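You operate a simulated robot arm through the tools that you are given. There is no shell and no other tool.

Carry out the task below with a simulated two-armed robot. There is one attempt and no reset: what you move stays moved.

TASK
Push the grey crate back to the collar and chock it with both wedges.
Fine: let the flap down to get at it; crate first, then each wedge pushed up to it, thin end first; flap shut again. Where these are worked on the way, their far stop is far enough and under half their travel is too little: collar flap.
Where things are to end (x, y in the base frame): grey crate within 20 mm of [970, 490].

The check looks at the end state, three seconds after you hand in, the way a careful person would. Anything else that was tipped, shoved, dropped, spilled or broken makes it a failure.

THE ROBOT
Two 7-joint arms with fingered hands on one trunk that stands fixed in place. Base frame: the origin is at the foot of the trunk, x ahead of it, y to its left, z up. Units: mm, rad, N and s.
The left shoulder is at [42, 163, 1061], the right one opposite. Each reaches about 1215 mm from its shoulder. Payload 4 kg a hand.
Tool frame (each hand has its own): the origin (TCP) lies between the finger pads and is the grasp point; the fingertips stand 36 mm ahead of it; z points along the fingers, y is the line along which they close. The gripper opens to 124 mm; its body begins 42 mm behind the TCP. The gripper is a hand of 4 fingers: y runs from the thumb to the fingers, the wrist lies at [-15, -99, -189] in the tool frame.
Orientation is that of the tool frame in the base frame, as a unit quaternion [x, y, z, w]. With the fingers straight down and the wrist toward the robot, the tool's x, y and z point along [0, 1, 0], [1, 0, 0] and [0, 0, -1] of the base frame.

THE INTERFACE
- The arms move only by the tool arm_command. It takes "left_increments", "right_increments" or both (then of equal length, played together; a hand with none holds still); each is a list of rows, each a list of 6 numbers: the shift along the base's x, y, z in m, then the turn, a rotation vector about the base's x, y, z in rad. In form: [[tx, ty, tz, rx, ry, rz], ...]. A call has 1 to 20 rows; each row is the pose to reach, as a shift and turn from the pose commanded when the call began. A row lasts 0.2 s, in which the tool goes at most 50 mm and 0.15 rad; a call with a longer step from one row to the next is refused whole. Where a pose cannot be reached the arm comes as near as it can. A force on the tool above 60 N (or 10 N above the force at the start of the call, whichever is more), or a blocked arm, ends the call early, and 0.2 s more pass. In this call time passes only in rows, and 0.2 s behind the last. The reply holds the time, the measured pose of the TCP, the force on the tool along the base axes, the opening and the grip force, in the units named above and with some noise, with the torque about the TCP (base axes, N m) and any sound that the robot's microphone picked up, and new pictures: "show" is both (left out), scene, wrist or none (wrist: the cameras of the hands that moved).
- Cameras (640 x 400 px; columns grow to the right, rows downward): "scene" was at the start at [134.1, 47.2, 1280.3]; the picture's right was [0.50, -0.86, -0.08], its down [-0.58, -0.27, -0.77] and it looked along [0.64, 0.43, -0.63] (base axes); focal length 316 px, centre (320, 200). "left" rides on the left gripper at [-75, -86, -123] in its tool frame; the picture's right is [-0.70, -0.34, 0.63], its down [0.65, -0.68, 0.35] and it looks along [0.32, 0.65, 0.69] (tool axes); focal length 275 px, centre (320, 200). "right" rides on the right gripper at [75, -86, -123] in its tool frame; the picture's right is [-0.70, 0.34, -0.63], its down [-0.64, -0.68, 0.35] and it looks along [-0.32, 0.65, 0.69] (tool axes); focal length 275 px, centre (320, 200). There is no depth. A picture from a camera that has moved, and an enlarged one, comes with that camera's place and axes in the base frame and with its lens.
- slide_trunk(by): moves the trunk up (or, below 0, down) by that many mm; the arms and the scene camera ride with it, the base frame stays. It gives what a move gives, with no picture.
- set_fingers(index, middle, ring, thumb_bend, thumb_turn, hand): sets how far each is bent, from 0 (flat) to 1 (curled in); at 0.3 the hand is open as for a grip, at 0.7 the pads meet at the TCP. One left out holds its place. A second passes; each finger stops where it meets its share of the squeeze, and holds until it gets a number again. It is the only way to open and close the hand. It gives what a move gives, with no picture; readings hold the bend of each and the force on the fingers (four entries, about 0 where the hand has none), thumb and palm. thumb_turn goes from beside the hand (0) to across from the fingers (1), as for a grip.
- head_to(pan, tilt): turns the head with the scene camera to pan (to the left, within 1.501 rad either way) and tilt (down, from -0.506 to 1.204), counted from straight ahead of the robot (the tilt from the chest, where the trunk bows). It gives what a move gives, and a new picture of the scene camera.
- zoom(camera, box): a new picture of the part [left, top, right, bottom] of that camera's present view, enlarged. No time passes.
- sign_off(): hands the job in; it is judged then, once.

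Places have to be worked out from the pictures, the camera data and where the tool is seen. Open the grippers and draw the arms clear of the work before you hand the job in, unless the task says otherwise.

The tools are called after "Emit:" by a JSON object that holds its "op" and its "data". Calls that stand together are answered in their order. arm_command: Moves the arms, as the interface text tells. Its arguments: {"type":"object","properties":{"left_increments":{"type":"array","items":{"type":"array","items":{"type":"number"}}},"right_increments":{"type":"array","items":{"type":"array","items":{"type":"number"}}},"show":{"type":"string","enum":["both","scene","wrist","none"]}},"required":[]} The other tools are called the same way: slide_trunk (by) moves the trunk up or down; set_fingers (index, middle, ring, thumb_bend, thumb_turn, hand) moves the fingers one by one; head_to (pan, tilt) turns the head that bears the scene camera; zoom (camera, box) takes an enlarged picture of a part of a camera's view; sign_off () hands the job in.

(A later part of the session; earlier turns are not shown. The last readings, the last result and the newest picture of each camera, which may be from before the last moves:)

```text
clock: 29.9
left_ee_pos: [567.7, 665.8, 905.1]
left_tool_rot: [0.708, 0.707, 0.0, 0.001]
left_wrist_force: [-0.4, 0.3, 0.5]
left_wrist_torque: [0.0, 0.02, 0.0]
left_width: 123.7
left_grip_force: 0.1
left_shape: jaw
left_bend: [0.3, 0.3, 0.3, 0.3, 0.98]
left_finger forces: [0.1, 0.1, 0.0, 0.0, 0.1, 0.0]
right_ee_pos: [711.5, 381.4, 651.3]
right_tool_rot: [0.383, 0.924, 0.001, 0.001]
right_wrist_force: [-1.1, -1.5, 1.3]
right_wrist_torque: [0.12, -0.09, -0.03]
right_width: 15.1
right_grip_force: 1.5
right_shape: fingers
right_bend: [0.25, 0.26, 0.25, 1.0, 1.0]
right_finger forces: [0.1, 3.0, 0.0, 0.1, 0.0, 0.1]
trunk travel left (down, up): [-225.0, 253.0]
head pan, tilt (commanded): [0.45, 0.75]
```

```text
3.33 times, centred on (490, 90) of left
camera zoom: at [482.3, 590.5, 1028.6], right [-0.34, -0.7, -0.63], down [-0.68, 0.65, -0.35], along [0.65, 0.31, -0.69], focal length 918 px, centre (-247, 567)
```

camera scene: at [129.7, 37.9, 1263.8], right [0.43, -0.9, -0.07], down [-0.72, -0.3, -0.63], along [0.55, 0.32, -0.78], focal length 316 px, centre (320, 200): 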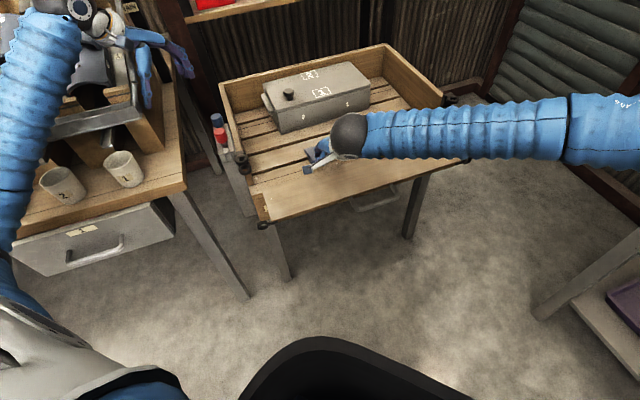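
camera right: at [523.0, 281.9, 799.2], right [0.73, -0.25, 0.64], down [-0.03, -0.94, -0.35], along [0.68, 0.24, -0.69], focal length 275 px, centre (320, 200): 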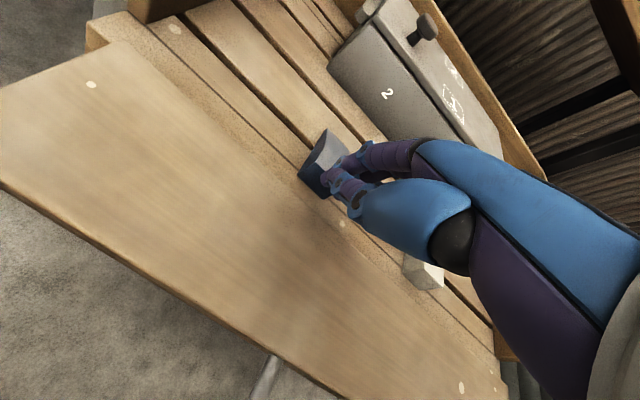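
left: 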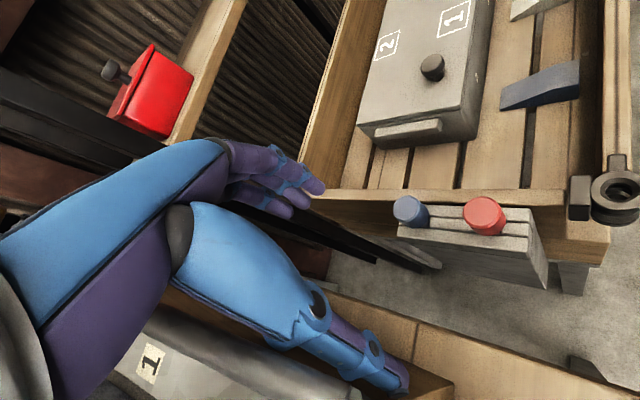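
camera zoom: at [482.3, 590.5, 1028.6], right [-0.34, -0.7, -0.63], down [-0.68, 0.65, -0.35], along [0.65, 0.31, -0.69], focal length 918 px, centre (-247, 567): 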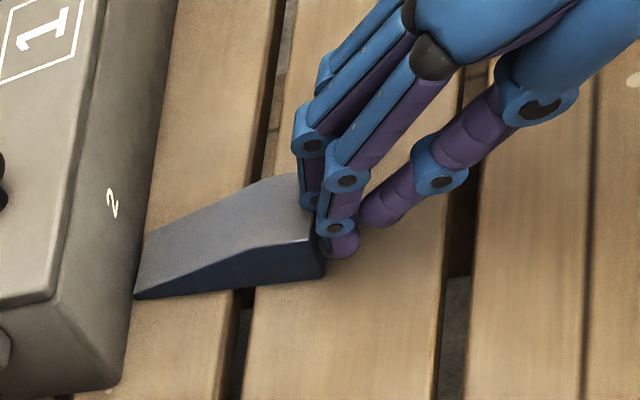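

The middle finger reads 3 N and the blue wedge's thin end meets the crate. I back off, lift, and move over behind the white wedge.

Emit:
{"op": "arm_command", "data": {"right_increments": [[-0.0141, -0.0141, 0, 0, 0, 0], [-0.0283, -0.0283, 0.01, 0, 0, 0], [-0.04, -0.04, 0.04, 0, 0, 0], [-0.04, -0.04, 0.085, 0, 0, 0], [-0.03, -0.08, 0.085, 0, 0, 0], [-0.015, -0.125, 0.085, 0, 0, 0], [0.005, -0.165, 0.085, 0, 0, 0], [0.03, -0.195, 0.085, 0, 0, 0], [0.0443, -0.2089, 0.06, 0, 0, 0], [0.0443, -0.2089, 0.03, 0, 0, 0]], "show": "both"}}

Emit:
{"op": "zoom", "data": {"camera": "left", "box": [340, 0, 640, 200]}}

Emit:
{"op": "zoom", "data": {"camera": "scene", "box": [230, 50, 480, 220]}}

Emit:
{"op": "zoom", "data": {"camera": "right", "box": [200, 60, 480, 300]}}

```text
clock: 32.1
left_ee_pos: [568.4, 664.4, 904.4]
left_tool_rot: [0.708, 0.706, 0.0, 0.001]
left_wrist_force: [0.1, -0.4, 0.1]
left_wrist_torque: [-0.02, 0.01, -0.01]
left_width: 123.6
left_grip_force: 0.0
left_shape: jaw
left_bend: [0.3, 0.3, 0.3, 0.3, 0.98]
left_finger forces: [0.0, 0.0, 0.0, 0.0, 0.0, 0.0]
right_ee_pos: [757.3, 171.1, 682.0]
right_tool_rot: [0.383, 0.924, 0.001, 0.001]
right_wrist_force: [-0.7, 0.2, 0.2]
right_wrist_torque: [0.0, 0.04, -0.02]
right_width: 15.2
right_grip_force: 0.0
right_shape: fingers
right_bend: [0.25, 0.25, 0.25, 1.0, 1.0]
right_finger forces: [0.0, 0.1, 0.1, 0.0, 0.1, 0.1]
trunk travel left (down, up): [-225.0, 253.0]
head pan, tilt (commanded): [0.45, 0.75]
camera scene: at [129.4, 37.6, 1263.9], right [0.43, -0.9, -0.07], down [-0.72, -0.3, -0.63], along [0.55, 0.32, -0.78], focal length 316 px, centre (320, 200)
camera right: at [643.8, 162.1, 803.8], right [0.73, -0.25, 0.64], down [-0.03, -0.94, -0.35], along [0.68, 0.24, -0.69], focal length 275 px, centre (320, 200)
```

scene: 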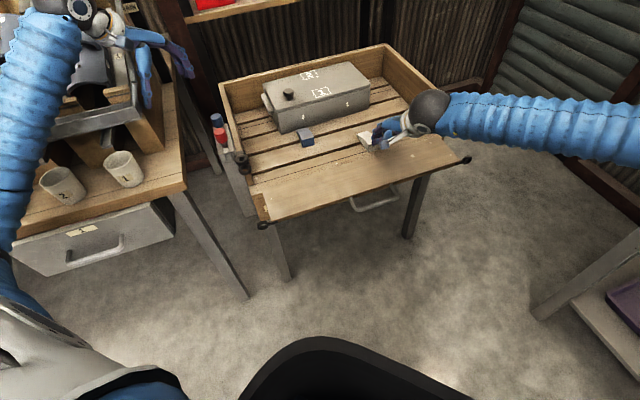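
right: 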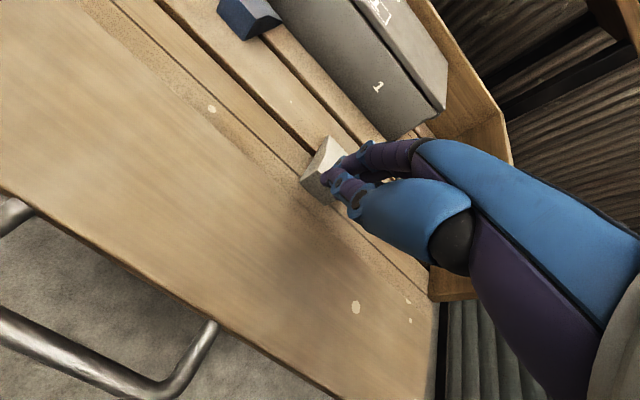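

```text
2.00 times, centred on (490, 100) of left
camera zoom: at [482.9, 590.5, 1028.1], right [-0.34, -0.7, -0.63], down [-0.68, 0.65, -0.35], along [0.65, 0.31, -0.69], focal length 551 px, centre (-20, 400)
```

zoom: 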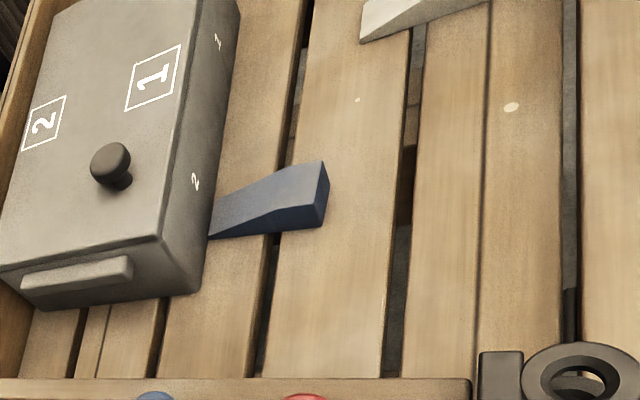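

```text
2.35 times, centred on (355, 135) of scene
camera zoom: at [129.4, 37.6, 1263.9], right [0.43, -0.9, -0.07], down [-0.72, -0.3, -0.63], along [0.55, 0.32, -0.78], focal length 743 px, centre (238, 353)
```

zoom: 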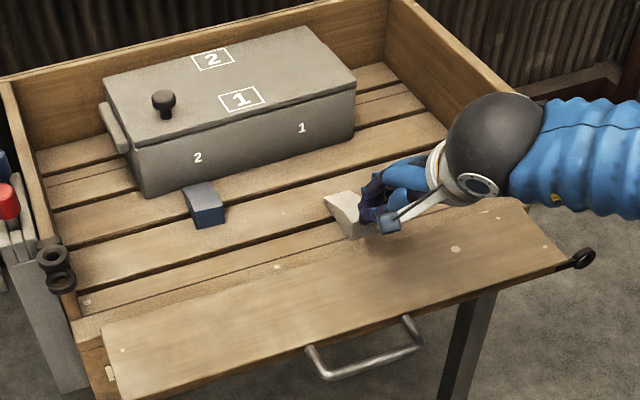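

```text
1.67 times, centred on (340, 180) of right
camera zoom: at [643.8, 162.1, 803.8], right [0.73, -0.25, 0.64], down [-0.03, -0.94, -0.35], along [0.68, 0.24, -0.69], focal length 459 px, centre (287, 233)
```

zoom: 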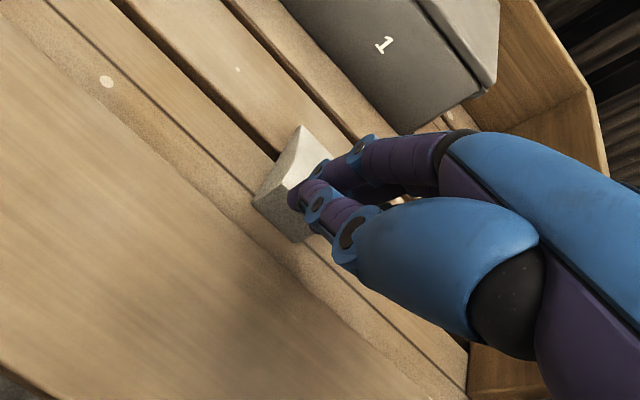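

The blue wedge sits against the crate. The white wedge's centre is ~10 mm right of the TCP, the same offset that worked for the blue one, so I lower the fingertips and push inward.

Emit:
{"op": "arm_command", "data": {"right_increments": [[0, 0, -0.012, 0, 0, 0], [0, 0, -0.024, 0, 0, 0], [0, 0, -0.031, 0, 0, 0]], "show": "wrist"}}

Emit:
{"op": "zoom", "data": {"camera": "scene", "box": [300, 70, 460, 190]}}

```text
clock: 32.9
left_ee_pos: [567.4, 665.7, 904.6]
left_tool_rot: [0.707, 0.707, 0.0, 0.0]
left_wrist_force: [1.2, 0.0, 0.8]
left_wrist_torque: [-0.03, 0.02, -0.01]
left_width: 123.5
left_grip_force: 0.1
left_shape: jaw
left_bend: [0.3, 0.3, 0.3, 0.3, 0.98]
left_finger forces: [0.1, 0.0, 0.0, 0.0, 0.1, 0.0]
right_ee_pos: [756.3, 170.4, 649.6]
right_tool_rot: [0.382, 0.924, 0.001, 0.001]
right_wrist_force: [0.4, 0.5, -0.4]
right_wrist_torque: [0.0, -0.01, 0.01]
right_width: 15.0
right_grip_force: 0.0
right_shape: fingers
right_bend: [0.25, 0.25, 0.25, 1.0, 1.0]
right_finger forces: [0.0, 0.0, 0.1, 0.0, 0.0, 0.1]
trunk travel left (down, up): [-225.0, 253.0]
head pan, tilt (commanded): [0.45, 0.75]
camera right: at [643.1, 162.6, 771.8], right [0.73, -0.25, 0.64], down [-0.03, -0.94, -0.35], along [0.68, 0.24, -0.69], focal length 275 px, centre (320, 200)
```

right: 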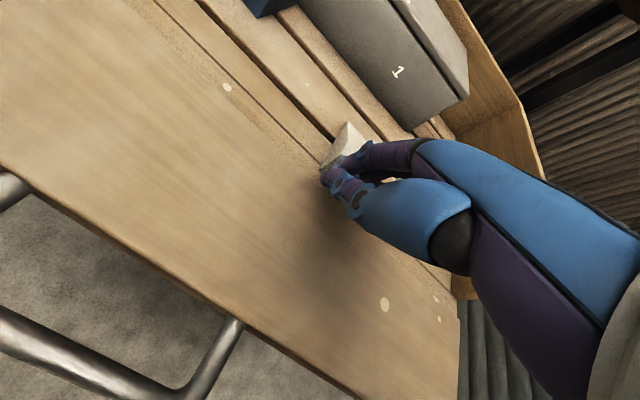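

```text
3.33 times, centred on (380, 130) of scene
camera zoom: at [129.2, 37.6, 1264.0], right [0.43, -0.9, -0.07], down [-0.72, -0.3, -0.63], along [0.55, 0.32, -0.78], focal length 1053 px, centre (120, 433)
```

zoom: 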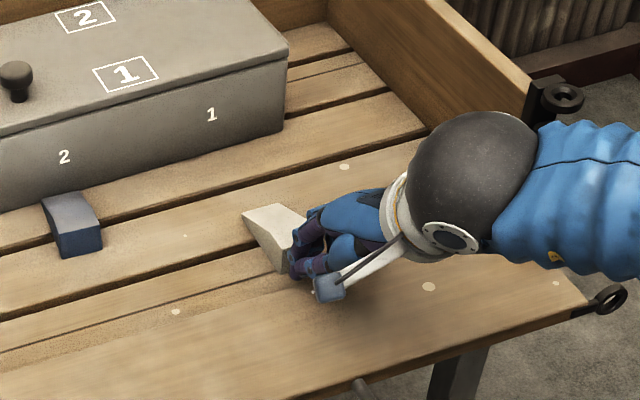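

The tips are down behind the white wedge with no contact force. I push inward 60 mm.

Emit:
{"op": "arm_command", "data": {"right_increments": [[0.0071, 0.0071, 0, 0, 0, 0], [0.0141, 0.0141, 0, 0, 0, 0], [0.0212, 0.0212, 0, 0, 0, 0], [0.0283, 0.0283, 0, 0, 0, 0], [0.0354, 0.0354, 0, 0, 0, 0], [0.0424, 0.0424, 0, 0, 0, 0]], "show": "wrist"}}

Emit:
{"op": "zoom", "data": {"camera": "scene", "box": [300, 70, 460, 190]}}

Emit:
{"op": "zoom", "data": {"camera": "left", "box": [420, 0, 640, 120]}}

```text
clock: 34.3
left_ee_pos: [568.0, 666.2, 905.7]
left_tool_rot: [0.708, 0.706, 0.0, 0.001]
left_wrist_force: [-0.4, 0.1, 0.6]
left_wrist_torque: [0.01, -0.02, 0.05]
left_width: 123.9
left_grip_force: 0.0
left_shape: jaw
left_bend: [0.3, 0.3, 0.3, 0.3, 0.98]
left_finger forces: [0.0, 0.0, 0.0, 0.1, 0.0, 0.0]
right_ee_pos: [797.6, 215.4, 649.1]
right_tool_rot: [0.382, 0.924, 0.001, 0.001]
right_wrist_force: [-0.2, 0.1, 0.4]
right_wrist_torque: [0.0, -0.02, -0.03]
right_width: 14.9
right_grip_force: 0.2
right_shape: fingers
right_bend: [0.25, 0.25, 0.25, 1.0, 1.0]
right_finger forces: [0.0, 0.1, 0.0, 0.0, 0.0, 0.0]
trunk travel left (down, up): [-225.0, 253.0]
head pan, tilt (commanded): [0.45, 0.75]
camera right: at [684.1, 205.8, 771.1], right [0.73, -0.25, 0.64], down [-0.03, -0.94, -0.35], along [0.68, 0.24, -0.69], focal length 275 px, centre (320, 200)
```

right: 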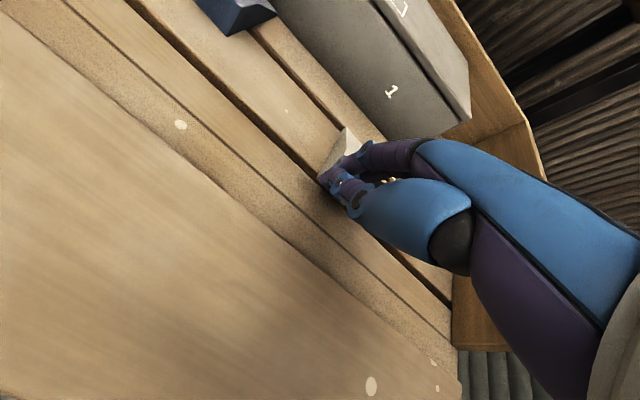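

```text
3.33 times, centred on (380, 130) of scene
camera zoom: at [129.1, 37.8, 1264.0], right [0.43, -0.9, -0.07], down [-0.72, -0.3, -0.63], along [0.55, 0.32, -0.78], focal length 1053 px, centre (120, 433)
```

zoom: 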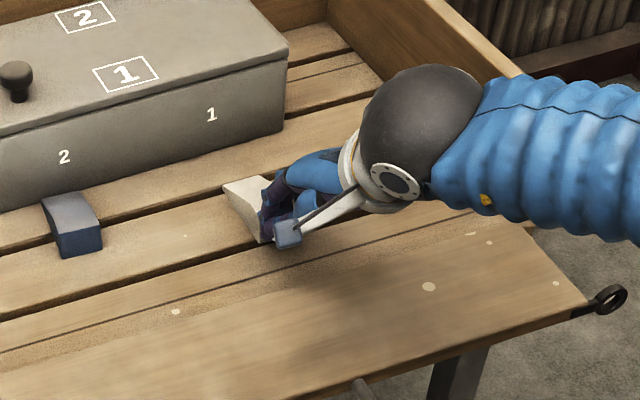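

```text
2.91 times, centred on (530, 60) of left
camera zoom: at [482.6, 590.6, 1028.3], right [-0.34, -0.7, -0.63], down [-0.68, 0.65, -0.35], along [0.65, 0.31, -0.69], focal length 801 px, centre (-291, 607)
```

zoom: 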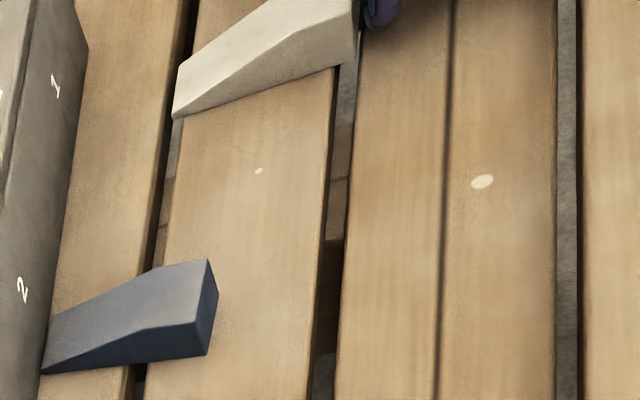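

The white wedge slides straight. I push another 42 mm and re-check the gap.

Emit:
{"op": "arm_command", "data": {"right_increments": [[0.0071, 0.0071, 0, 0, 0, 0], [0.0141, 0.0141, 0, 0, 0, 0], [0.0212, 0.0212, 0, 0, 0, 0], [0.0297, 0.0297, 0, 0, 0, 0]], "show": "wrist"}}

Emit:
{"op": "zoom", "data": {"camera": "scene", "box": [300, 70, 460, 190]}}

Emit:
{"op": "zoom", "data": {"camera": "left", "box": [420, 0, 560, 120]}}

```text
clock: 35.3
left_ee_pos: [568.2, 666.4, 903.8]
left_tool_rot: [0.708, 0.707, 0.0, 0.0]
left_wrist_force: [0.2, 0.3, -1.0]
left_wrist_torque: [-0.01, -0.01, 0.0]
left_width: 123.7
left_grip_force: 0.1
left_shape: jaw
left_bend: [0.3, 0.3, 0.3, 0.3, 0.98]
left_finger forces: [0.0, 0.2, 0.1, 0.0, 0.0, 0.0]
right_ee_pos: [825.9, 243.7, 650.4]
right_tool_rot: [0.383, 0.924, 0.0, 0.001]
right_wrist_force: [-0.4, 0.5, -0.3]
right_wrist_torque: [-0.02, -0.02, 0.03]
right_width: 15.0
right_grip_force: 0.0
right_shape: fingers
right_bend: [0.25, 0.25, 0.25, 1.0, 1.0]
right_finger forces: [0.0, 0.0, 0.0, 0.0, 0.0, 0.0]
trunk travel left (down, up): [-225.0, 253.0]
head pan, tilt (commanded): [0.45, 0.75]
camera right: at [712.5, 234.6, 771.6], right [0.73, -0.25, 0.64], down [-0.02, -0.94, -0.35], along [0.68, 0.24, -0.69], focal length 275 px, centre (320, 200)
```

right: 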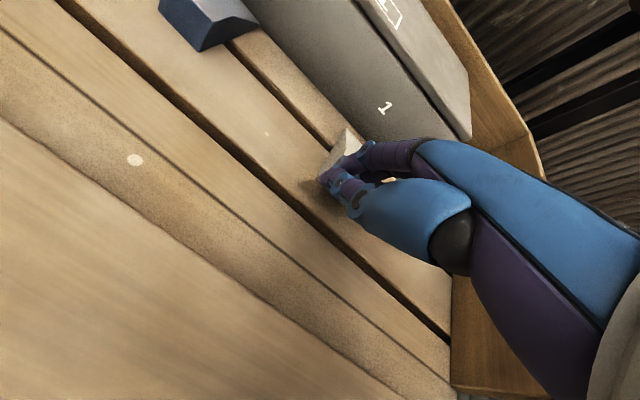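

```text
3.33 times, centred on (380, 130) of scene
camera zoom: at [129.1, 38.0, 1264.0], right [0.43, -0.9, -0.07], down [-0.72, -0.3, -0.63], along [0.55, 0.32, -0.78], focal length 1053 px, centre (120, 433)
```

zoom: 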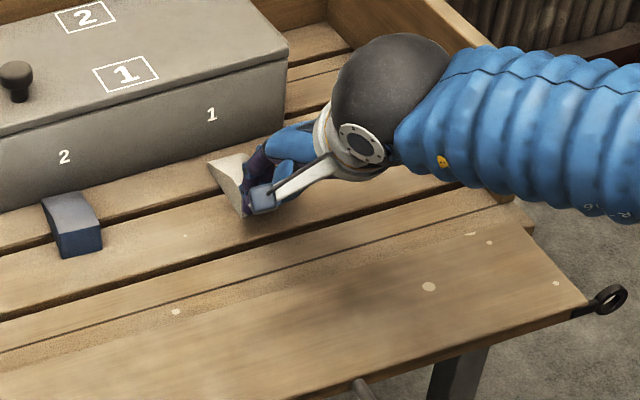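

```text
3.33 times, centred on (490, 60) of left
camera zoom: at [482.6, 590.8, 1028.2], right [-0.34, -0.7, -0.63], down [-0.68, 0.65, -0.35], along [0.65, 0.31, -0.69], focal length 918 px, centre (-247, 667)
```

zoom: 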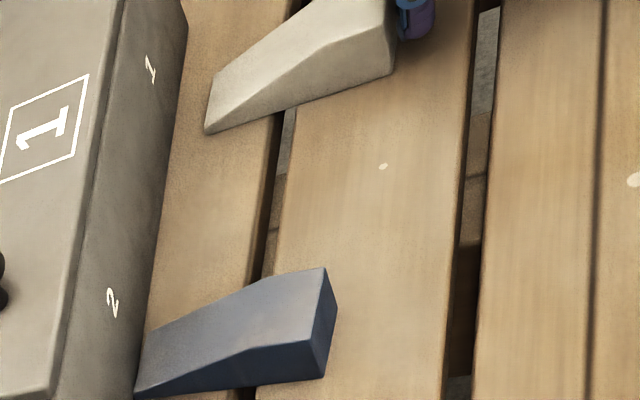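

About 17 mm gap left for the white wedge. I push 14 mm more.

Emit:
{"op": "arm_command", "data": {"right_increments": [[0.005, 0.005, 0, 0, 0, 0], [0.0099, 0.0099, 0, 0, 0, 0]], "show": "none"}}

Emit:
{"op": "zoom", "data": {"camera": "left", "box": [420, 0, 560, 120]}}

```text
clock: 35.9
left_ee_pos: [568.2, 665.7, 906.2]
left_tool_rot: [0.707, 0.707, 0.0, 0.0]
left_wrist_force: [0.9, -0.4, -0.1]
left_wrist_torque: [-0.01, 0.01, -0.03]
left_width: 123.8
left_grip_force: 0.1
left_shape: jaw
left_bend: [0.3, 0.3, 0.3, 0.3, 0.98]
left_finger forces: [0.1, 0.0, 0.0, 0.1, 0.0, 0.0]
right_ee_pos: [837.4, 254.2, 650.3]
right_tool_rot: [0.382, 0.924, 0.0, 0.001]
right_wrist_force: [0.2, -0.9, -0.1]
right_wrist_torque: [-0.01, 0.0, -0.01]
right_width: 15.1
right_grip_force: 0.3
right_shape: fingers
right_bend: [0.25, 0.25, 0.25, 1.0, 1.0]
right_finger forces: [0.1, 0.2, 0.0, 0.0, 0.1, 0.0]
trunk travel left (down, up): [-225.0, 253.0]
head pan, tilt (commanded): [0.45, 0.75]
```

```text
3.33 times, centred on (490, 60) of left
camera zoom: at [482.5, 590.6, 1028.4], right [-0.34, -0.7, -0.63], down [-0.68, 0.65, -0.35], along [0.65, 0.31, -0.69], focal length 918 px, centre (-247, 667)
```

zoom: 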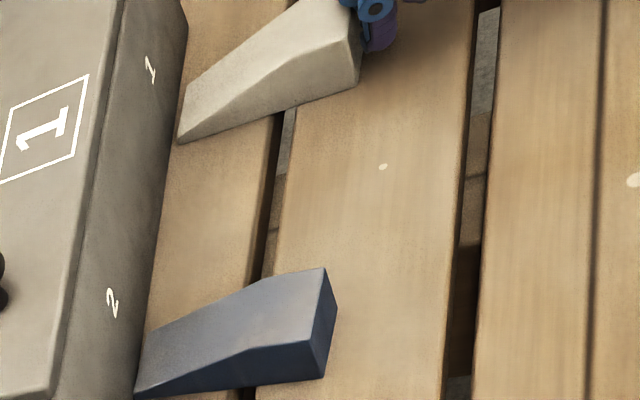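

Only ~3–4 mm left. I push 4.5 mm more and watch finger force.

Emit:
{"op": "arm_command", "data": {"right_increments": [[0.0018, 0.0018, 0, 0, 0, 0], [0.0034, 0.0034, 0, 0, 0, 0]], "show": "none"}}

Emit:
{"op": "zoom", "data": {"camera": "left", "box": [420, 0, 560, 120]}}

Emit:
{"op": "zoom", "data": {"camera": "right", "box": [200, 0, 480, 240]}}

```text
clock: 36.5
left_ee_pos: [569.1, 666.2, 906.1]
left_tool_rot: [0.707, 0.708, -0.001, 0.0]
left_wrist_force: [0.2, -0.3, 0.2]
left_wrist_torque: [0.0, 0.02, 0.01]
left_width: 123.5
left_grip_force: 0.1
left_shape: jaw
left_bend: [0.3, 0.3, 0.3, 0.3, 0.98]
left_finger forces: [0.0, 0.0, 0.0, 0.0, 0.0, 0.0]
right_ee_pos: [840.9, 257.7, 650.6]
right_tool_rot: [0.382, 0.924, 0.001, 0.001]
right_wrist_force: [-1.8, -2.7, 2.6]
right_wrist_torque: [0.06, -0.13, -0.05]
right_width: 15.1
right_grip_force: 1.3
right_shape: fingers
right_bend: [0.25, 0.26, 0.25, 1.0, 1.0]
right_finger forces: [0.0, 2.9, 0.1, 0.0, 0.0, 0.0]
trunk travel left (down, up): [-225.0, 253.0]
head pan, tilt (commanded): [0.45, 0.75]
```

```text
3.33 times, centred on (490, 60) of left
camera zoom: at [482.3, 590.5, 1028.6], right [-0.34, -0.7, -0.63], down [-0.68, 0.65, -0.35], along [0.65, 0.31, -0.69], focal length 918 px, centre (-247, 667)
```

zoom: 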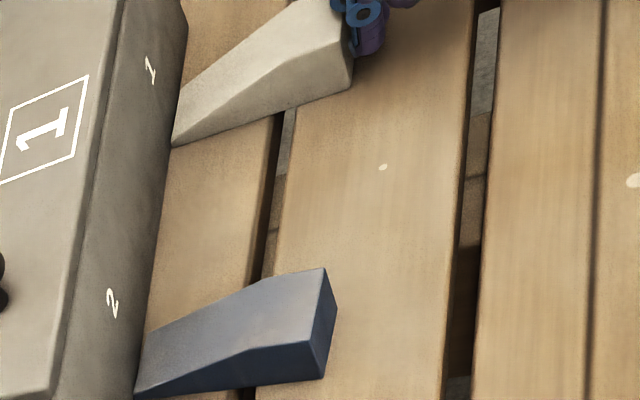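

```text
1.67 times, centred on (340, 120) of right
camera zoom: at [727.1, 248.1, 771.9], right [0.73, -0.25, 0.64], down [-0.03, -0.94, -0.35], along [0.68, 0.24, -0.69], focal length 459 px, centre (287, 333)
```

zoom: 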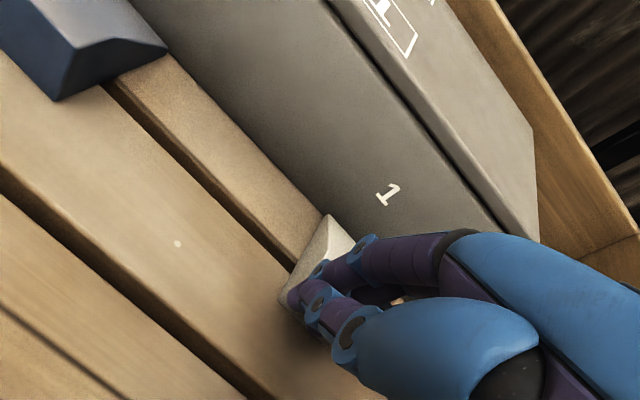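

Contact: 2.9 N on the middle finger and the white thin end meets the crate. I withdraw, lift, and move the right hand to hover over the lowered flap's handle (bar near [638, 166, 611]).

Emit:
{"op": "arm_command", "data": {"right_increments": [[-0.0141, -0.0141, 0, 0, 0, 0], [-0.0283, -0.0283, 0.01, 0, 0, 0], [-0.045, -0.045, 0.04, 0, 0, 0], [-0.075, -0.055, 0.07, 0, 0, 0], [-0.115, -0.065, 0.09, 0, 0, 0], [-0.155, -0.08, 0.09, 0, 0, 0], [-0.195, -0.095, 0.09, 0, 0, 0], [-0.24, -0.1106, 0.09, 0, 0, 0]], "show": "none"}}

Emit:
{"op": "set_fingers", "data": {"hand": "right", "index": 0.3, "middle": 0.3, "ring": 0.3, "thumb_bend": 0.3, "thumb_turn": 1.0}}

Emit:
{"op": "zoom", "data": {"camera": "right", "box": [0, 0, 640, 400]}}

Emit:
{"op": "zoom", "data": {"camera": "scene", "box": [230, 40, 480, 230]}}

Emit:
{"op": "zoom", "data": {"camera": "left", "box": [340, 0, 640, 200]}}

```text
clock: 38.3
left_ee_pos: [568.9, 666.1, 905.8]
left_tool_rot: [0.707, 0.707, 0.0, 0.0]
left_wrist_force: [0.3, 0.2, -0.3]
left_wrist_torque: [0.04, -0.01, 0.01]
left_width: 123.7
left_grip_force: 0.2
left_shape: jaw
left_bend: [0.3, 0.3, 0.3, 0.3, 0.98]
left_finger forces: [0.1, 0.1, 0.1, 0.0, 0.0, 0.0]
right_ee_pos: [598.2, 145.9, 741.2]
right_tool_rot: [0.383, 0.924, 0.0, 0.001]
right_wrist_force: [0.9, 0.2, 0.4]
right_wrist_torque: [-0.01, 0.02, 0.01]
right_width: 14.8
right_grip_force: 0.2
right_shape: fingers
right_bend: [0.25, 0.25, 0.25, 1.0, 1.0]
right_finger forces: [0.0, 0.0, 0.2, 0.0, 0.0, 0.0]
trunk travel left (down, up): [-225.0, 253.0]
head pan, tilt (commanded): [0.45, 0.75]
```

```text
clock: 39.3
left_ee_pos: [567.0, 664.9, 905.4]
left_tool_rot: [0.707, 0.707, 0.001, 0.0]
left_wrist_force: [0.3, 0.6, -0.2]
left_wrist_torque: [0.02, 0.02, 0.0]
left_width: 123.9
left_grip_force: 0.1
left_shape: jaw
left_bend: [0.3, 0.3, 0.3, 0.3, 0.98]
left_finger forces: [0.1, 0.1, 0.1, 0.1, 0.1, 0.1]
right_ee_pos: [599.0, 146.0, 741.4]
right_tool_rot: [0.382, 0.924, 0.001, 0.001]
right_wrist_force: [-0.6, -0.9, -0.1]
right_wrist_torque: [-0.04, 0.01, 0.01]
right_width: 123.4
right_grip_force: 0.1
right_shape: fingers
right_bend: [0.3, 0.3, 0.3, 0.3, 0.98]
right_finger forces: [0.0, 0.0, 0.0, 0.0, 0.1, 0.0]
trunk travel left (down, up): [-225.0, 253.0]
head pan, tilt (commanded): [0.45, 0.75]
```

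```text
1.00 times, centred on (320, 200) of right (not enlarged: the box is as wide or as high as the picture)
camera zoom: at [486.9, 137.1, 862.4], right [0.73, -0.25, 0.64], down [-0.03, -0.94, -0.35], along [0.68, 0.24, -0.69], focal length 275 px, centre (320, 200)
```

zoom: 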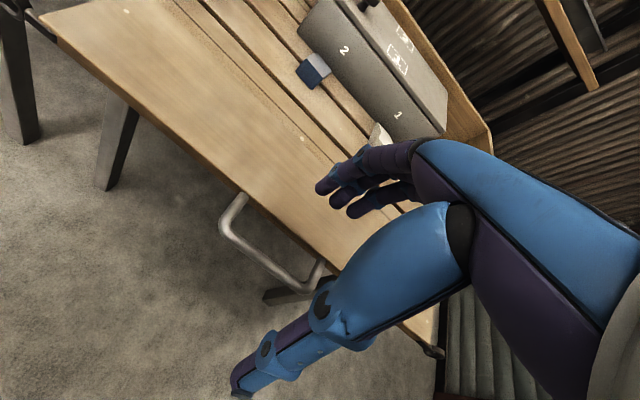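

```text
2.11 times, centred on (355, 135) of scene
camera zoom: at [129.0, 37.6, 1264.0], right [0.43, -0.9, -0.07], down [-0.72, -0.3, -0.63], along [0.55, 0.32, -0.77], focal length 665 px, centre (246, 337)
```

zoom: 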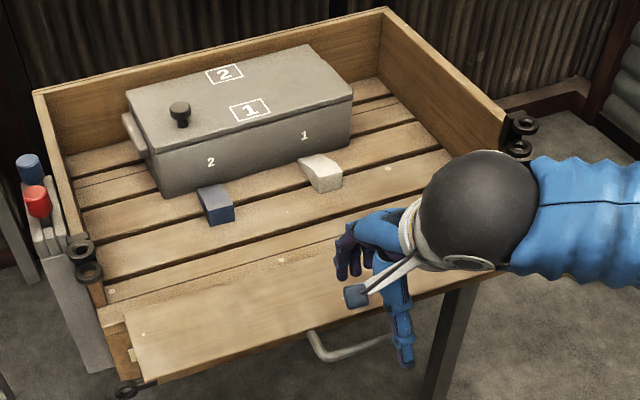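

```text
2.00 times, centred on (490, 100) of left
camera zoom: at [482.4, 590.6, 1028.4], right [-0.34, -0.7, -0.63], down [-0.68, 0.65, -0.35], along [0.65, 0.31, -0.69], focal length 551 px, centre (-20, 400)
```

zoom: 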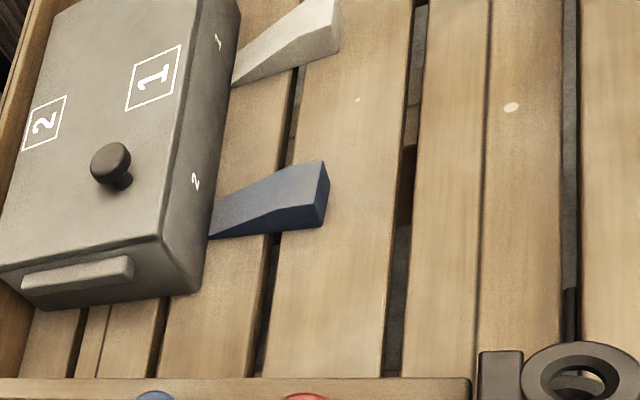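

Both wedges are snug at the crate. I zoom on the handle from the right camera to place the fingers through the loop.

Emit:
{"op": "zoom", "data": {"camera": "right", "box": [190, 140, 390, 300]}}

Emit:
{"op": "zoom", "data": {"camera": "scene", "box": [330, 130, 430, 230]}}

```text
2.50 times, centred on (290, 220) of right
camera zoom: at [486.9, 137.1, 862.4], right [0.73, -0.25, 0.64], down [-0.03, -0.94, -0.35], along [0.68, 0.24, -0.69], focal length 688 px, centre (395, 150)
```

zoom: 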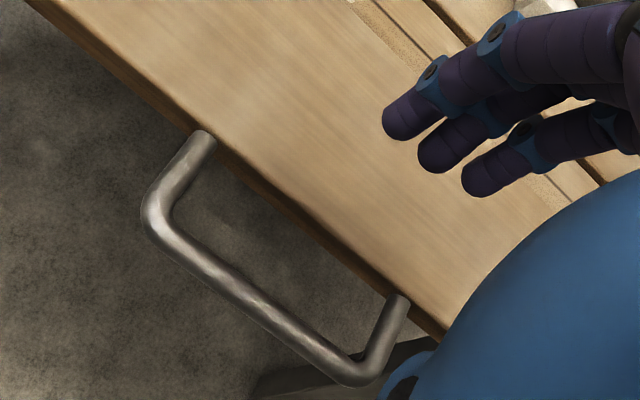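

```text
4.00 times, centred on (380, 180) of scene
camera zoom: at [129.0, 37.6, 1264.0], right [0.43, -0.9, -0.07], down [-0.72, -0.3, -0.63], along [0.55, 0.32, -0.77], focal length 1264 px, centre (80, 280)
```

zoom: 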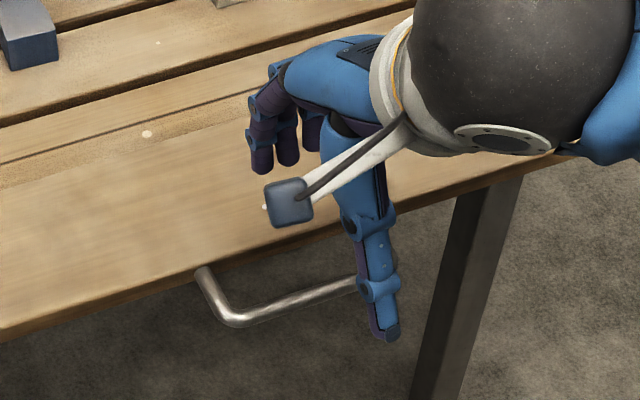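

The loop's opening spans roughly 36 mm between bar (−170 mm line) and flap edge (−128 mm line). I shift 7 mm outward and descend until the tips are just above the bar level, then check.

Emit:
{"op": "arm_command", "data": {"right_increments": [[-0.003, -0.003, -0.03, 0, 0, 0], [-0.005, -0.005, -0.06, 0, 0, 0], [-0.005, -0.005, -0.078, 0, 0, 0]], "show": "wrist"}}

Emit:
{"op": "zoom", "data": {"camera": "right", "box": [220, 120, 420, 280]}}

Emit:
{"op": "zoom", "data": {"camera": "scene", "box": [330, 130, 430, 230]}}

```text
clock: 40.1
left_ee_pos: [567.9, 665.1, 904.7]
left_tool_rot: [0.707, 0.707, 0.0, 0.0]
left_wrist_force: [-0.5, 0.2, -0.3]
left_wrist_torque: [0.0, -0.03, 0.0]
left_width: 123.8
left_grip_force: 0.0
left_shape: jaw
left_bend: [0.3, 0.3, 0.3, 0.3, 0.98]
left_finger forces: [0.0, 0.0, 0.0, 0.0, 0.0, 0.0]
right_ee_pos: [594.4, 142.7, 662.4]
right_tool_rot: [0.384, 0.923, 0.0, 0.002]
right_wrist_force: [0.5, -0.6, 0.4]
right_wrist_torque: [0.0, 0.02, 0.0]
right_width: 123.6
right_grip_force: 0.3
right_shape: fingers
right_bend: [0.3, 0.3, 0.3, 0.3, 0.98]
right_finger forces: [0.0, 0.0, 0.1, 0.0, 0.0, 0.0]
trunk travel left (down, up): [-225.0, 253.0]
head pan, tilt (commanded): [0.45, 0.75]
camera right: at [482.1, 134.0, 784.8], right [0.73, -0.25, 0.64], down [-0.03, -0.94, -0.35], along [0.68, 0.24, -0.69], focal length 275 px, centre (320, 200)
```

right: 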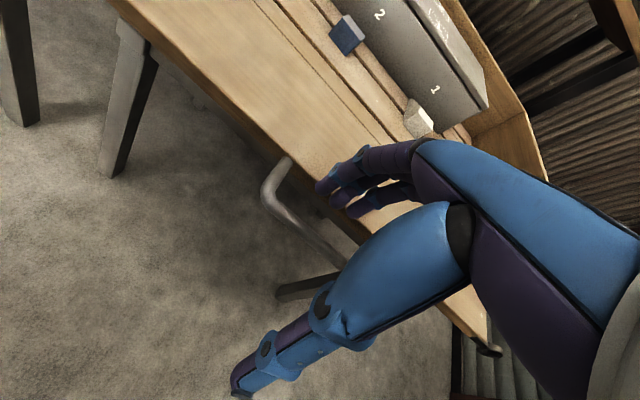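

```text
2.50 times, centred on (320, 200) of right
camera zoom: at [482.1, 134.0, 784.8], right [0.73, -0.25, 0.64], down [-0.03, -0.94, -0.35], along [0.68, 0.24, -0.69], focal length 688 px, centre (320, 200)
```

zoom: 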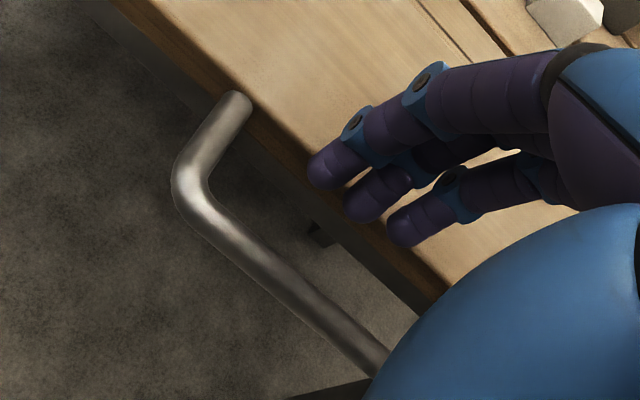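

```text
4.00 times, centred on (380, 180) of scene
camera zoom: at [129.3, 37.6, 1264.0], right [0.43, -0.9, -0.07], down [-0.72, -0.3, -0.63], along [0.55, 0.32, -0.78], focal length 1264 px, centre (80, 280)
```

zoom: 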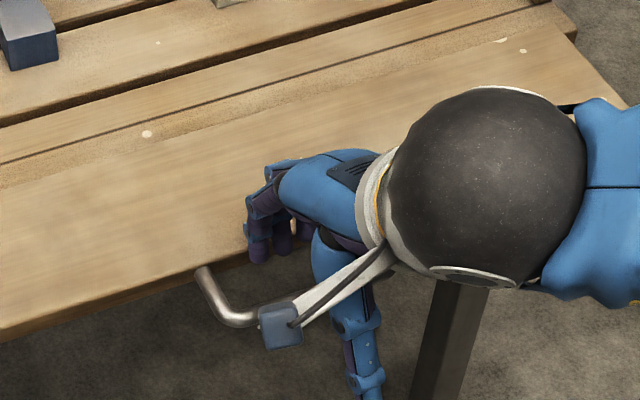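

The tips are about 5 mm too close to the flap edge; I shift 5 mm outward and lower the fingers through the loop.

Emit:
{"op": "arm_command", "data": {"right_increments": [[-0.0035, -0.0035, 0, 0, 0, 0], [-0.0035, -0.0035, -0.015, 0, 0, 0], [-0.0035, -0.0035, -0.028, 0, 0, 0], [-0.0035, -0.0035, -0.04, 0, 0, 0]], "show": "wrist"}}

Emit:
{"op": "zoom", "data": {"camera": "right", "box": [220, 120, 420, 280]}}

Emit:
{"op": "zoom", "data": {"camera": "scene", "box": [330, 130, 430, 230]}}

```text
clock: 41.1
left_ee_pos: [568.6, 666.2, 905.5]
left_tool_rot: [0.707, 0.707, 0.0, -0.001]
left_wrist_force: [-0.2, -0.1, -0.1]
left_wrist_torque: [0.0, 0.01, -0.02]
left_width: 123.7
left_grip_force: 0.1
left_shape: jaw
left_bend: [0.3, 0.3, 0.3, 0.3, 0.98]
left_finger forces: [0.0, 0.0, 0.0, 0.1, 0.0, 0.1]
right_ee_pos: [591.2, 138.0, 622.4]
right_tool_rot: [0.382, 0.924, 0.001, 0.001]
right_wrist_force: [-0.3, 0.1, 0.8]
right_wrist_torque: [0.03, 0.0, 0.02]
right_width: 123.5
right_grip_force: 0.0
right_shape: fingers
right_bend: [0.3, 0.3, 0.3, 0.3, 0.98]
right_finger forces: [0.1, 0.0, 0.0, 0.0, 0.0, 0.1]
trunk travel left (down, up): [-225.0, 253.0]
head pan, tilt (commanded): [0.45, 0.75]
camera right: at [478.3, 129.5, 744.7], right [0.73, -0.25, 0.64], down [-0.03, -0.94, -0.35], along [0.68, 0.24, -0.69], focal length 275 px, centre (320, 200)
```

right: 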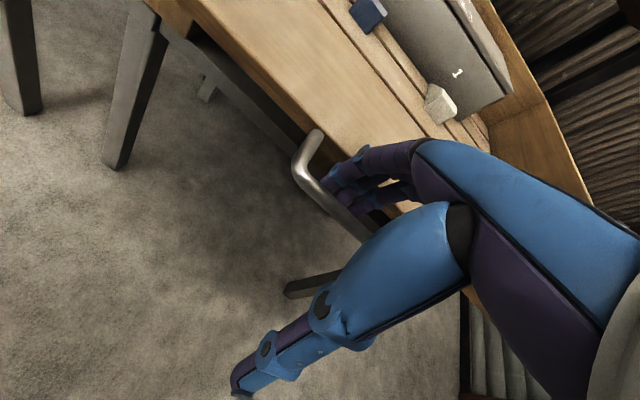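

```text
2.50 times, centred on (320, 200) of right
camera zoom: at [478.3, 129.5, 744.7], right [0.73, -0.25, 0.64], down [-0.03, -0.94, -0.35], along [0.68, 0.24, -0.69], focal length 688 px, centre (320, 200)
```

zoom: 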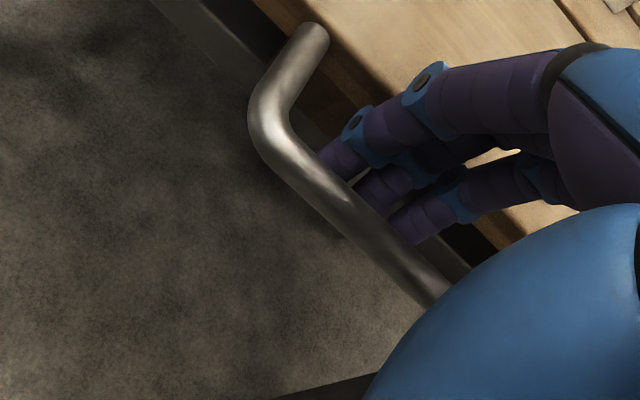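

```text
4.00 times, centred on (380, 180) of scene
camera zoom: at [129.2, 37.6, 1264.0], right [0.43, -0.9, -0.07], down [-0.72, -0.3, -0.63], along [0.55, 0.32, -0.78], focal length 1264 px, centre (80, 280)
```

zoom: 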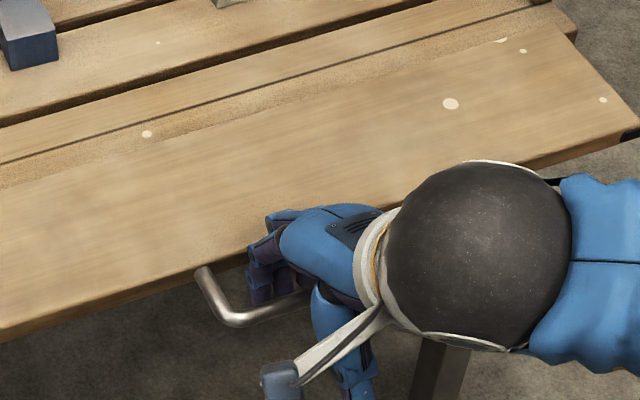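

The fingers are through the loop. I now alternate small inward shifts with curling the fingers so they hook under the bar.

Emit:
{"op": "arm_command", "data": {"right_increments": [[0.0057, 0.0057, 0, 0, 0, 0]], "show": "none"}}

Emit:
{"op": "set_fingers", "data": {"hand": "right", "index": 0.36, "middle": 0.36, "ring": 0.36}}

Emit:
{"op": "arm_command", "data": {"right_increments": [[0.0071, 0.0071, 0, 0, 0, 0]], "show": "none"}}

Emit:
{"op": "set_fingers", "data": {"hand": "right", "index": 0.42, "middle": 0.42, "ring": 0.42}}

Emit:
{"op": "zoom", "data": {"camera": "right", "box": [220, 120, 420, 280]}}

```text
clock: 41.5
left_ee_pos: [567.7, 664.5, 905.8]
left_tool_rot: [0.707, 0.707, 0.0, 0.0]
left_wrist_force: [1.2, 1.6, -0.3]
left_wrist_torque: [-0.01, 0.01, 0.01]
left_width: 123.7
left_grip_force: 0.1
left_shape: jaw
left_bend: [0.3, 0.3, 0.3, 0.3, 0.98]
left_finger forces: [0.1, 0.0, 0.0, 0.1, 0.0, 0.0]
right_ee_pos: [596.4, 143.0, 622.9]
right_tool_rot: [0.383, 0.924, 0.001, 0.001]
right_wrist_force: [-3.2, -3.1, 0.8]
right_wrist_torque: [0.01, 0.02, -0.03]
right_width: 123.6
right_grip_force: 2.6
right_shape: fingers
right_bend: [0.3, 0.32, 0.3, 0.3, 0.98]
right_finger forces: [0.0, 4.5, 0.1, 0.1, 0.0, 0.0]
trunk travel left (down, up): [-225.0, 253.0]
head pan, tilt (commanded): [0.45, 0.75]
```

```text
clock: 42.5
left_ee_pos: [567.2, 665.0, 904.4]
left_tool_rot: [0.707, 0.707, 0.0, -0.001]
left_wrist_force: [-1.2, 0.1, 0.6]
left_wrist_torque: [0.01, -0.04, 0.02]
left_width: 123.9
left_grip_force: 0.2
left_shape: jaw
left_bend: [0.3, 0.3, 0.3, 0.3, 0.98]
left_finger forces: [0.0, 0.0, 0.1, 0.0, 0.1, 0.0]
right_ee_pos: [598.3, 143.7, 622.3]
right_tool_rot: [0.383, 0.924, 0.001, 0.001]
right_wrist_force: [-0.2, 0.0, -0.2]
right_wrist_torque: [0.02, -0.02, 0.05]
right_width: 114.4
right_grip_force: 0.1
right_shape: fingers
right_bend: [0.36, 0.36, 0.36, 0.3, 0.98]
right_finger forces: [0.1, 0.1, 0.1, 0.0, 0.1, 0.0]
trunk travel left (down, up): [-225.0, 253.0]
head pan, tilt (commanded): [0.45, 0.75]
```

```text
clock: 42.9
left_ee_pos: [566.8, 664.8, 904.9]
left_tool_rot: [0.708, 0.707, 0.0, 0.0]
left_wrist_force: [-0.3, -0.1, 0.2]
left_wrist_torque: [-0.02, 0.02, -0.02]
left_width: 123.8
left_grip_force: 0.1
left_shape: jaw
left_bend: [0.3, 0.3, 0.3, 0.3, 0.98]
left_finger forces: [0.0, 0.0, 0.0, 0.0, 0.0, 0.0]
right_ee_pos: [603.1, 150.3, 622.6]
right_tool_rot: [0.382, 0.924, 0.0, 0.002]
right_wrist_force: [-9.0, -6.5, 4.5]
right_wrist_torque: [0.18, -0.23, -0.13]
right_width: 114.3
right_grip_force: 6.1
right_shape: fingers
right_bend: [0.36, 0.4, 0.37, 0.3, 0.98]
right_finger forces: [0.1, 10.2, 1.5, 0.0, 0.0, 0.0]
trunk travel left (down, up): [-225.0, 253.0]
head pan, tilt (commanded): [0.45, 0.75]
```

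```text
clock: 43.9
left_ee_pos: [568.1, 666.6, 905.2]
left_tool_rot: [0.707, 0.707, 0.0, 0.0]
left_wrist_force: [0.4, -0.2, 0.2]
left_wrist_torque: [0.01, 0.01, 0.01]
left_width: 123.5
left_grip_force: 0.1
left_shape: jaw
left_bend: [0.3, 0.3, 0.3, 0.3, 0.98]
left_finger forces: [0.0, 0.0, 0.1, 0.1, 0.1, 0.0]
right_ee_pos: [603.1, 151.8, 622.5]
right_tool_rot: [0.382, 0.924, 0.0, 0.001]
right_wrist_force: [-0.6, -0.7, 0.7]
right_wrist_torque: [0.01, 0.0, -0.03]
right_width: 105.1
right_grip_force: 0.4
right_shape: fingers
right_bend: [0.42, 0.42, 0.42, 0.3, 0.98]
right_finger forces: [0.1, 0.4, 0.0, 0.0, 0.0, 0.1]
trunk travel left (down, up): [-225.0, 253.0]
head pan, tilt (commanded): [0.45, 0.75]
```

```text
2.50 times, centred on (320, 200) of right
camera zoom: at [490.3, 142.8, 744.4], right [0.73, -0.25, 0.64], down [-0.03, -0.94, -0.35], along [0.68, 0.24, -0.69], focal length 688 px, centre (320, 200)
```

zoom: 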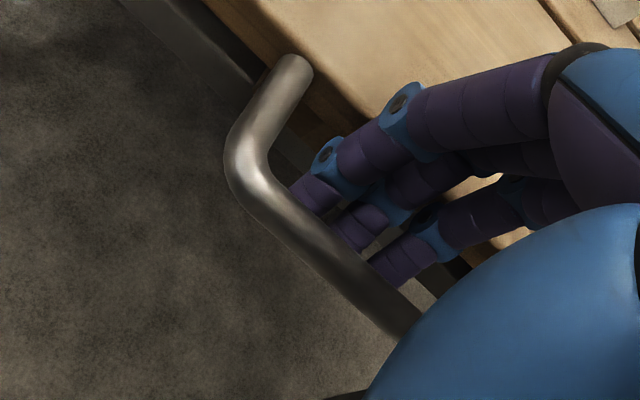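

The finger backs brushed the flap edge when moving first, so now I curl first, then shift inward.

Emit:
{"op": "set_fingers", "data": {"hand": "right", "index": 0.48, "middle": 0.48, "ring": 0.48}}

Emit:
{"op": "arm_command", "data": {"right_increments": [[0.005, 0.005, 0, 0, 0, 0]], "show": "none"}}

Emit:
{"op": "set_fingers", "data": {"hand": "right", "index": 0.54, "middle": 0.54, "ring": 0.54}}

Emit:
{"op": "zoom", "data": {"camera": "right", "box": [220, 120, 420, 280]}}

Emit:
{"op": "zoom", "data": {"camera": "scene", "box": [330, 130, 430, 230]}}

```text
clock: 44.9
left_ee_pos: [568.1, 665.9, 904.5]
left_tool_rot: [0.706, 0.708, 0.001, 0.0]
left_wrist_force: [0.3, -0.1, -0.8]
left_wrist_torque: [-0.03, 0.02, -0.01]
left_width: 123.4
left_grip_force: 0.1
left_shape: jaw
left_bend: [0.3, 0.3, 0.3, 0.3, 0.98]
left_finger forces: [0.0, 0.1, 0.1, 0.0, 0.1, 0.0]
right_ee_pos: [603.2, 152.2, 623.1]
right_tool_rot: [0.383, 0.924, 0.0, 0.001]
right_wrist_force: [-0.3, -0.4, -0.4]
right_wrist_torque: [0.02, 0.04, 0.01]
right_width: 95.7
right_grip_force: 0.2
right_shape: fingers
right_bend: [0.48, 0.48, 0.48, 0.3, 0.98]
right_finger forces: [0.0, 0.0, 0.0, 0.0, 0.0, 0.1]
trunk travel left (down, up): [-225.0, 253.0]
head pan, tilt (commanded): [0.45, 0.75]
```

```text
clock: 45.3
left_ee_pos: [568.1, 665.3, 903.9]
left_tool_rot: [0.708, 0.706, 0.0, 0.0]
left_wrist_force: [0.6, 0.1, -0.1]
left_wrist_torque: [0.04, 0.04, 0.01]
left_width: 123.8
left_grip_force: 0.1
left_shape: jaw
left_bend: [0.3, 0.3, 0.3, 0.3, 0.98]
left_finger forces: [0.1, 0.0, 0.0, 0.1, 0.1, 0.0]
right_ee_pos: [608.0, 156.5, 622.2]
right_tool_rot: [0.383, 0.924, 0.0, 0.001]
right_wrist_force: [-2.0, -0.9, 0.7]
right_wrist_torque: [0.02, -0.01, 0.04]
right_width: 95.6
right_grip_force: 0.8
right_shape: fingers
right_bend: [0.48, 0.49, 0.48, 0.3, 0.98]
right_finger forces: [0.1, 1.9, 0.0, 0.1, 0.0, 0.0]
trunk travel left (down, up): [-225.0, 253.0]
head pan, tilt (commanded): [0.45, 0.75]
```

```text
clock: 46.3
left_ee_pos: [567.8, 665.4, 905.2]
left_tool_rot: [0.707, 0.707, 0.0, 0.0]
left_wrist_force: [0.3, -0.5, -0.5]
left_wrist_torque: [-0.02, 0.01, 0.02]
left_width: 123.7
left_grip_force: 0.1
left_shape: jaw
left_bend: [0.3, 0.3, 0.3, 0.3, 0.98]
left_finger forces: [0.0, 0.0, 0.0, 0.0, 0.0, 0.0]
right_ee_pos: [609.5, 157.0, 622.2]
right_tool_rot: [0.383, 0.924, 0.0, 0.001]
right_wrist_force: [-0.2, 0.5, -0.2]
right_wrist_torque: [-0.01, -0.01, 0.0]
right_width: 86.0
right_grip_force: 0.1
right_shape: fingers
right_bend: [0.54, 0.54, 0.54, 0.3, 0.98]
right_finger forces: [0.0, 0.1, 0.1, 0.0, 0.0, 0.1]
trunk travel left (down, up): [-225.0, 253.0]
head pan, tilt (commanded): [0.45, 0.75]
```

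```text
2.50 times, centred on (320, 200) of right
camera zoom: at [495.3, 147.9, 743.8], right [0.73, -0.25, 0.64], down [-0.03, -0.94, -0.35], along [0.68, 0.24, -0.69], focal length 688 px, centre (320, 200)
```

zoom: 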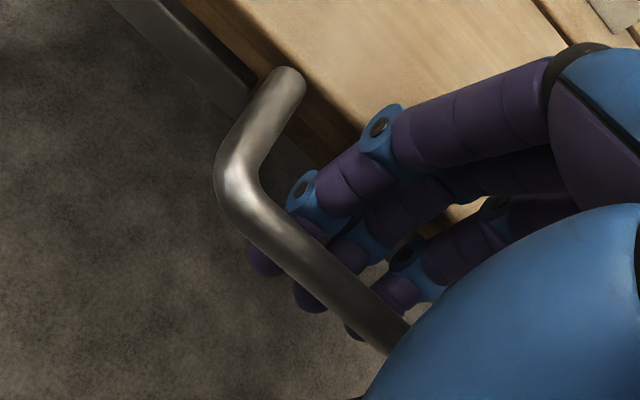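

```text
4.00 times, centred on (380, 180) of scene
camera zoom: at [129.0, 37.6, 1264.0], right [0.43, -0.9, -0.07], down [-0.72, -0.3, -0.63], along [0.55, 0.32, -0.77], focal length 1264 px, centre (80, 280)
```

zoom: 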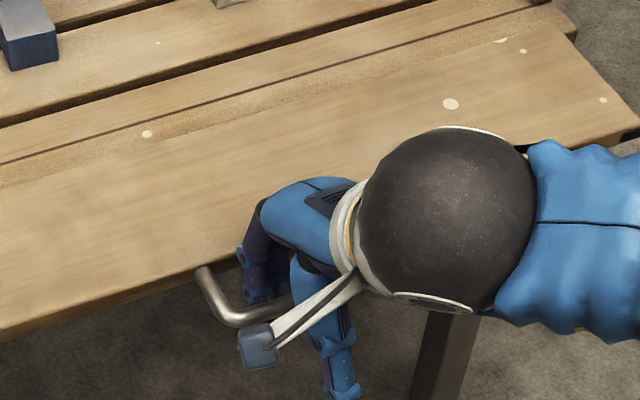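

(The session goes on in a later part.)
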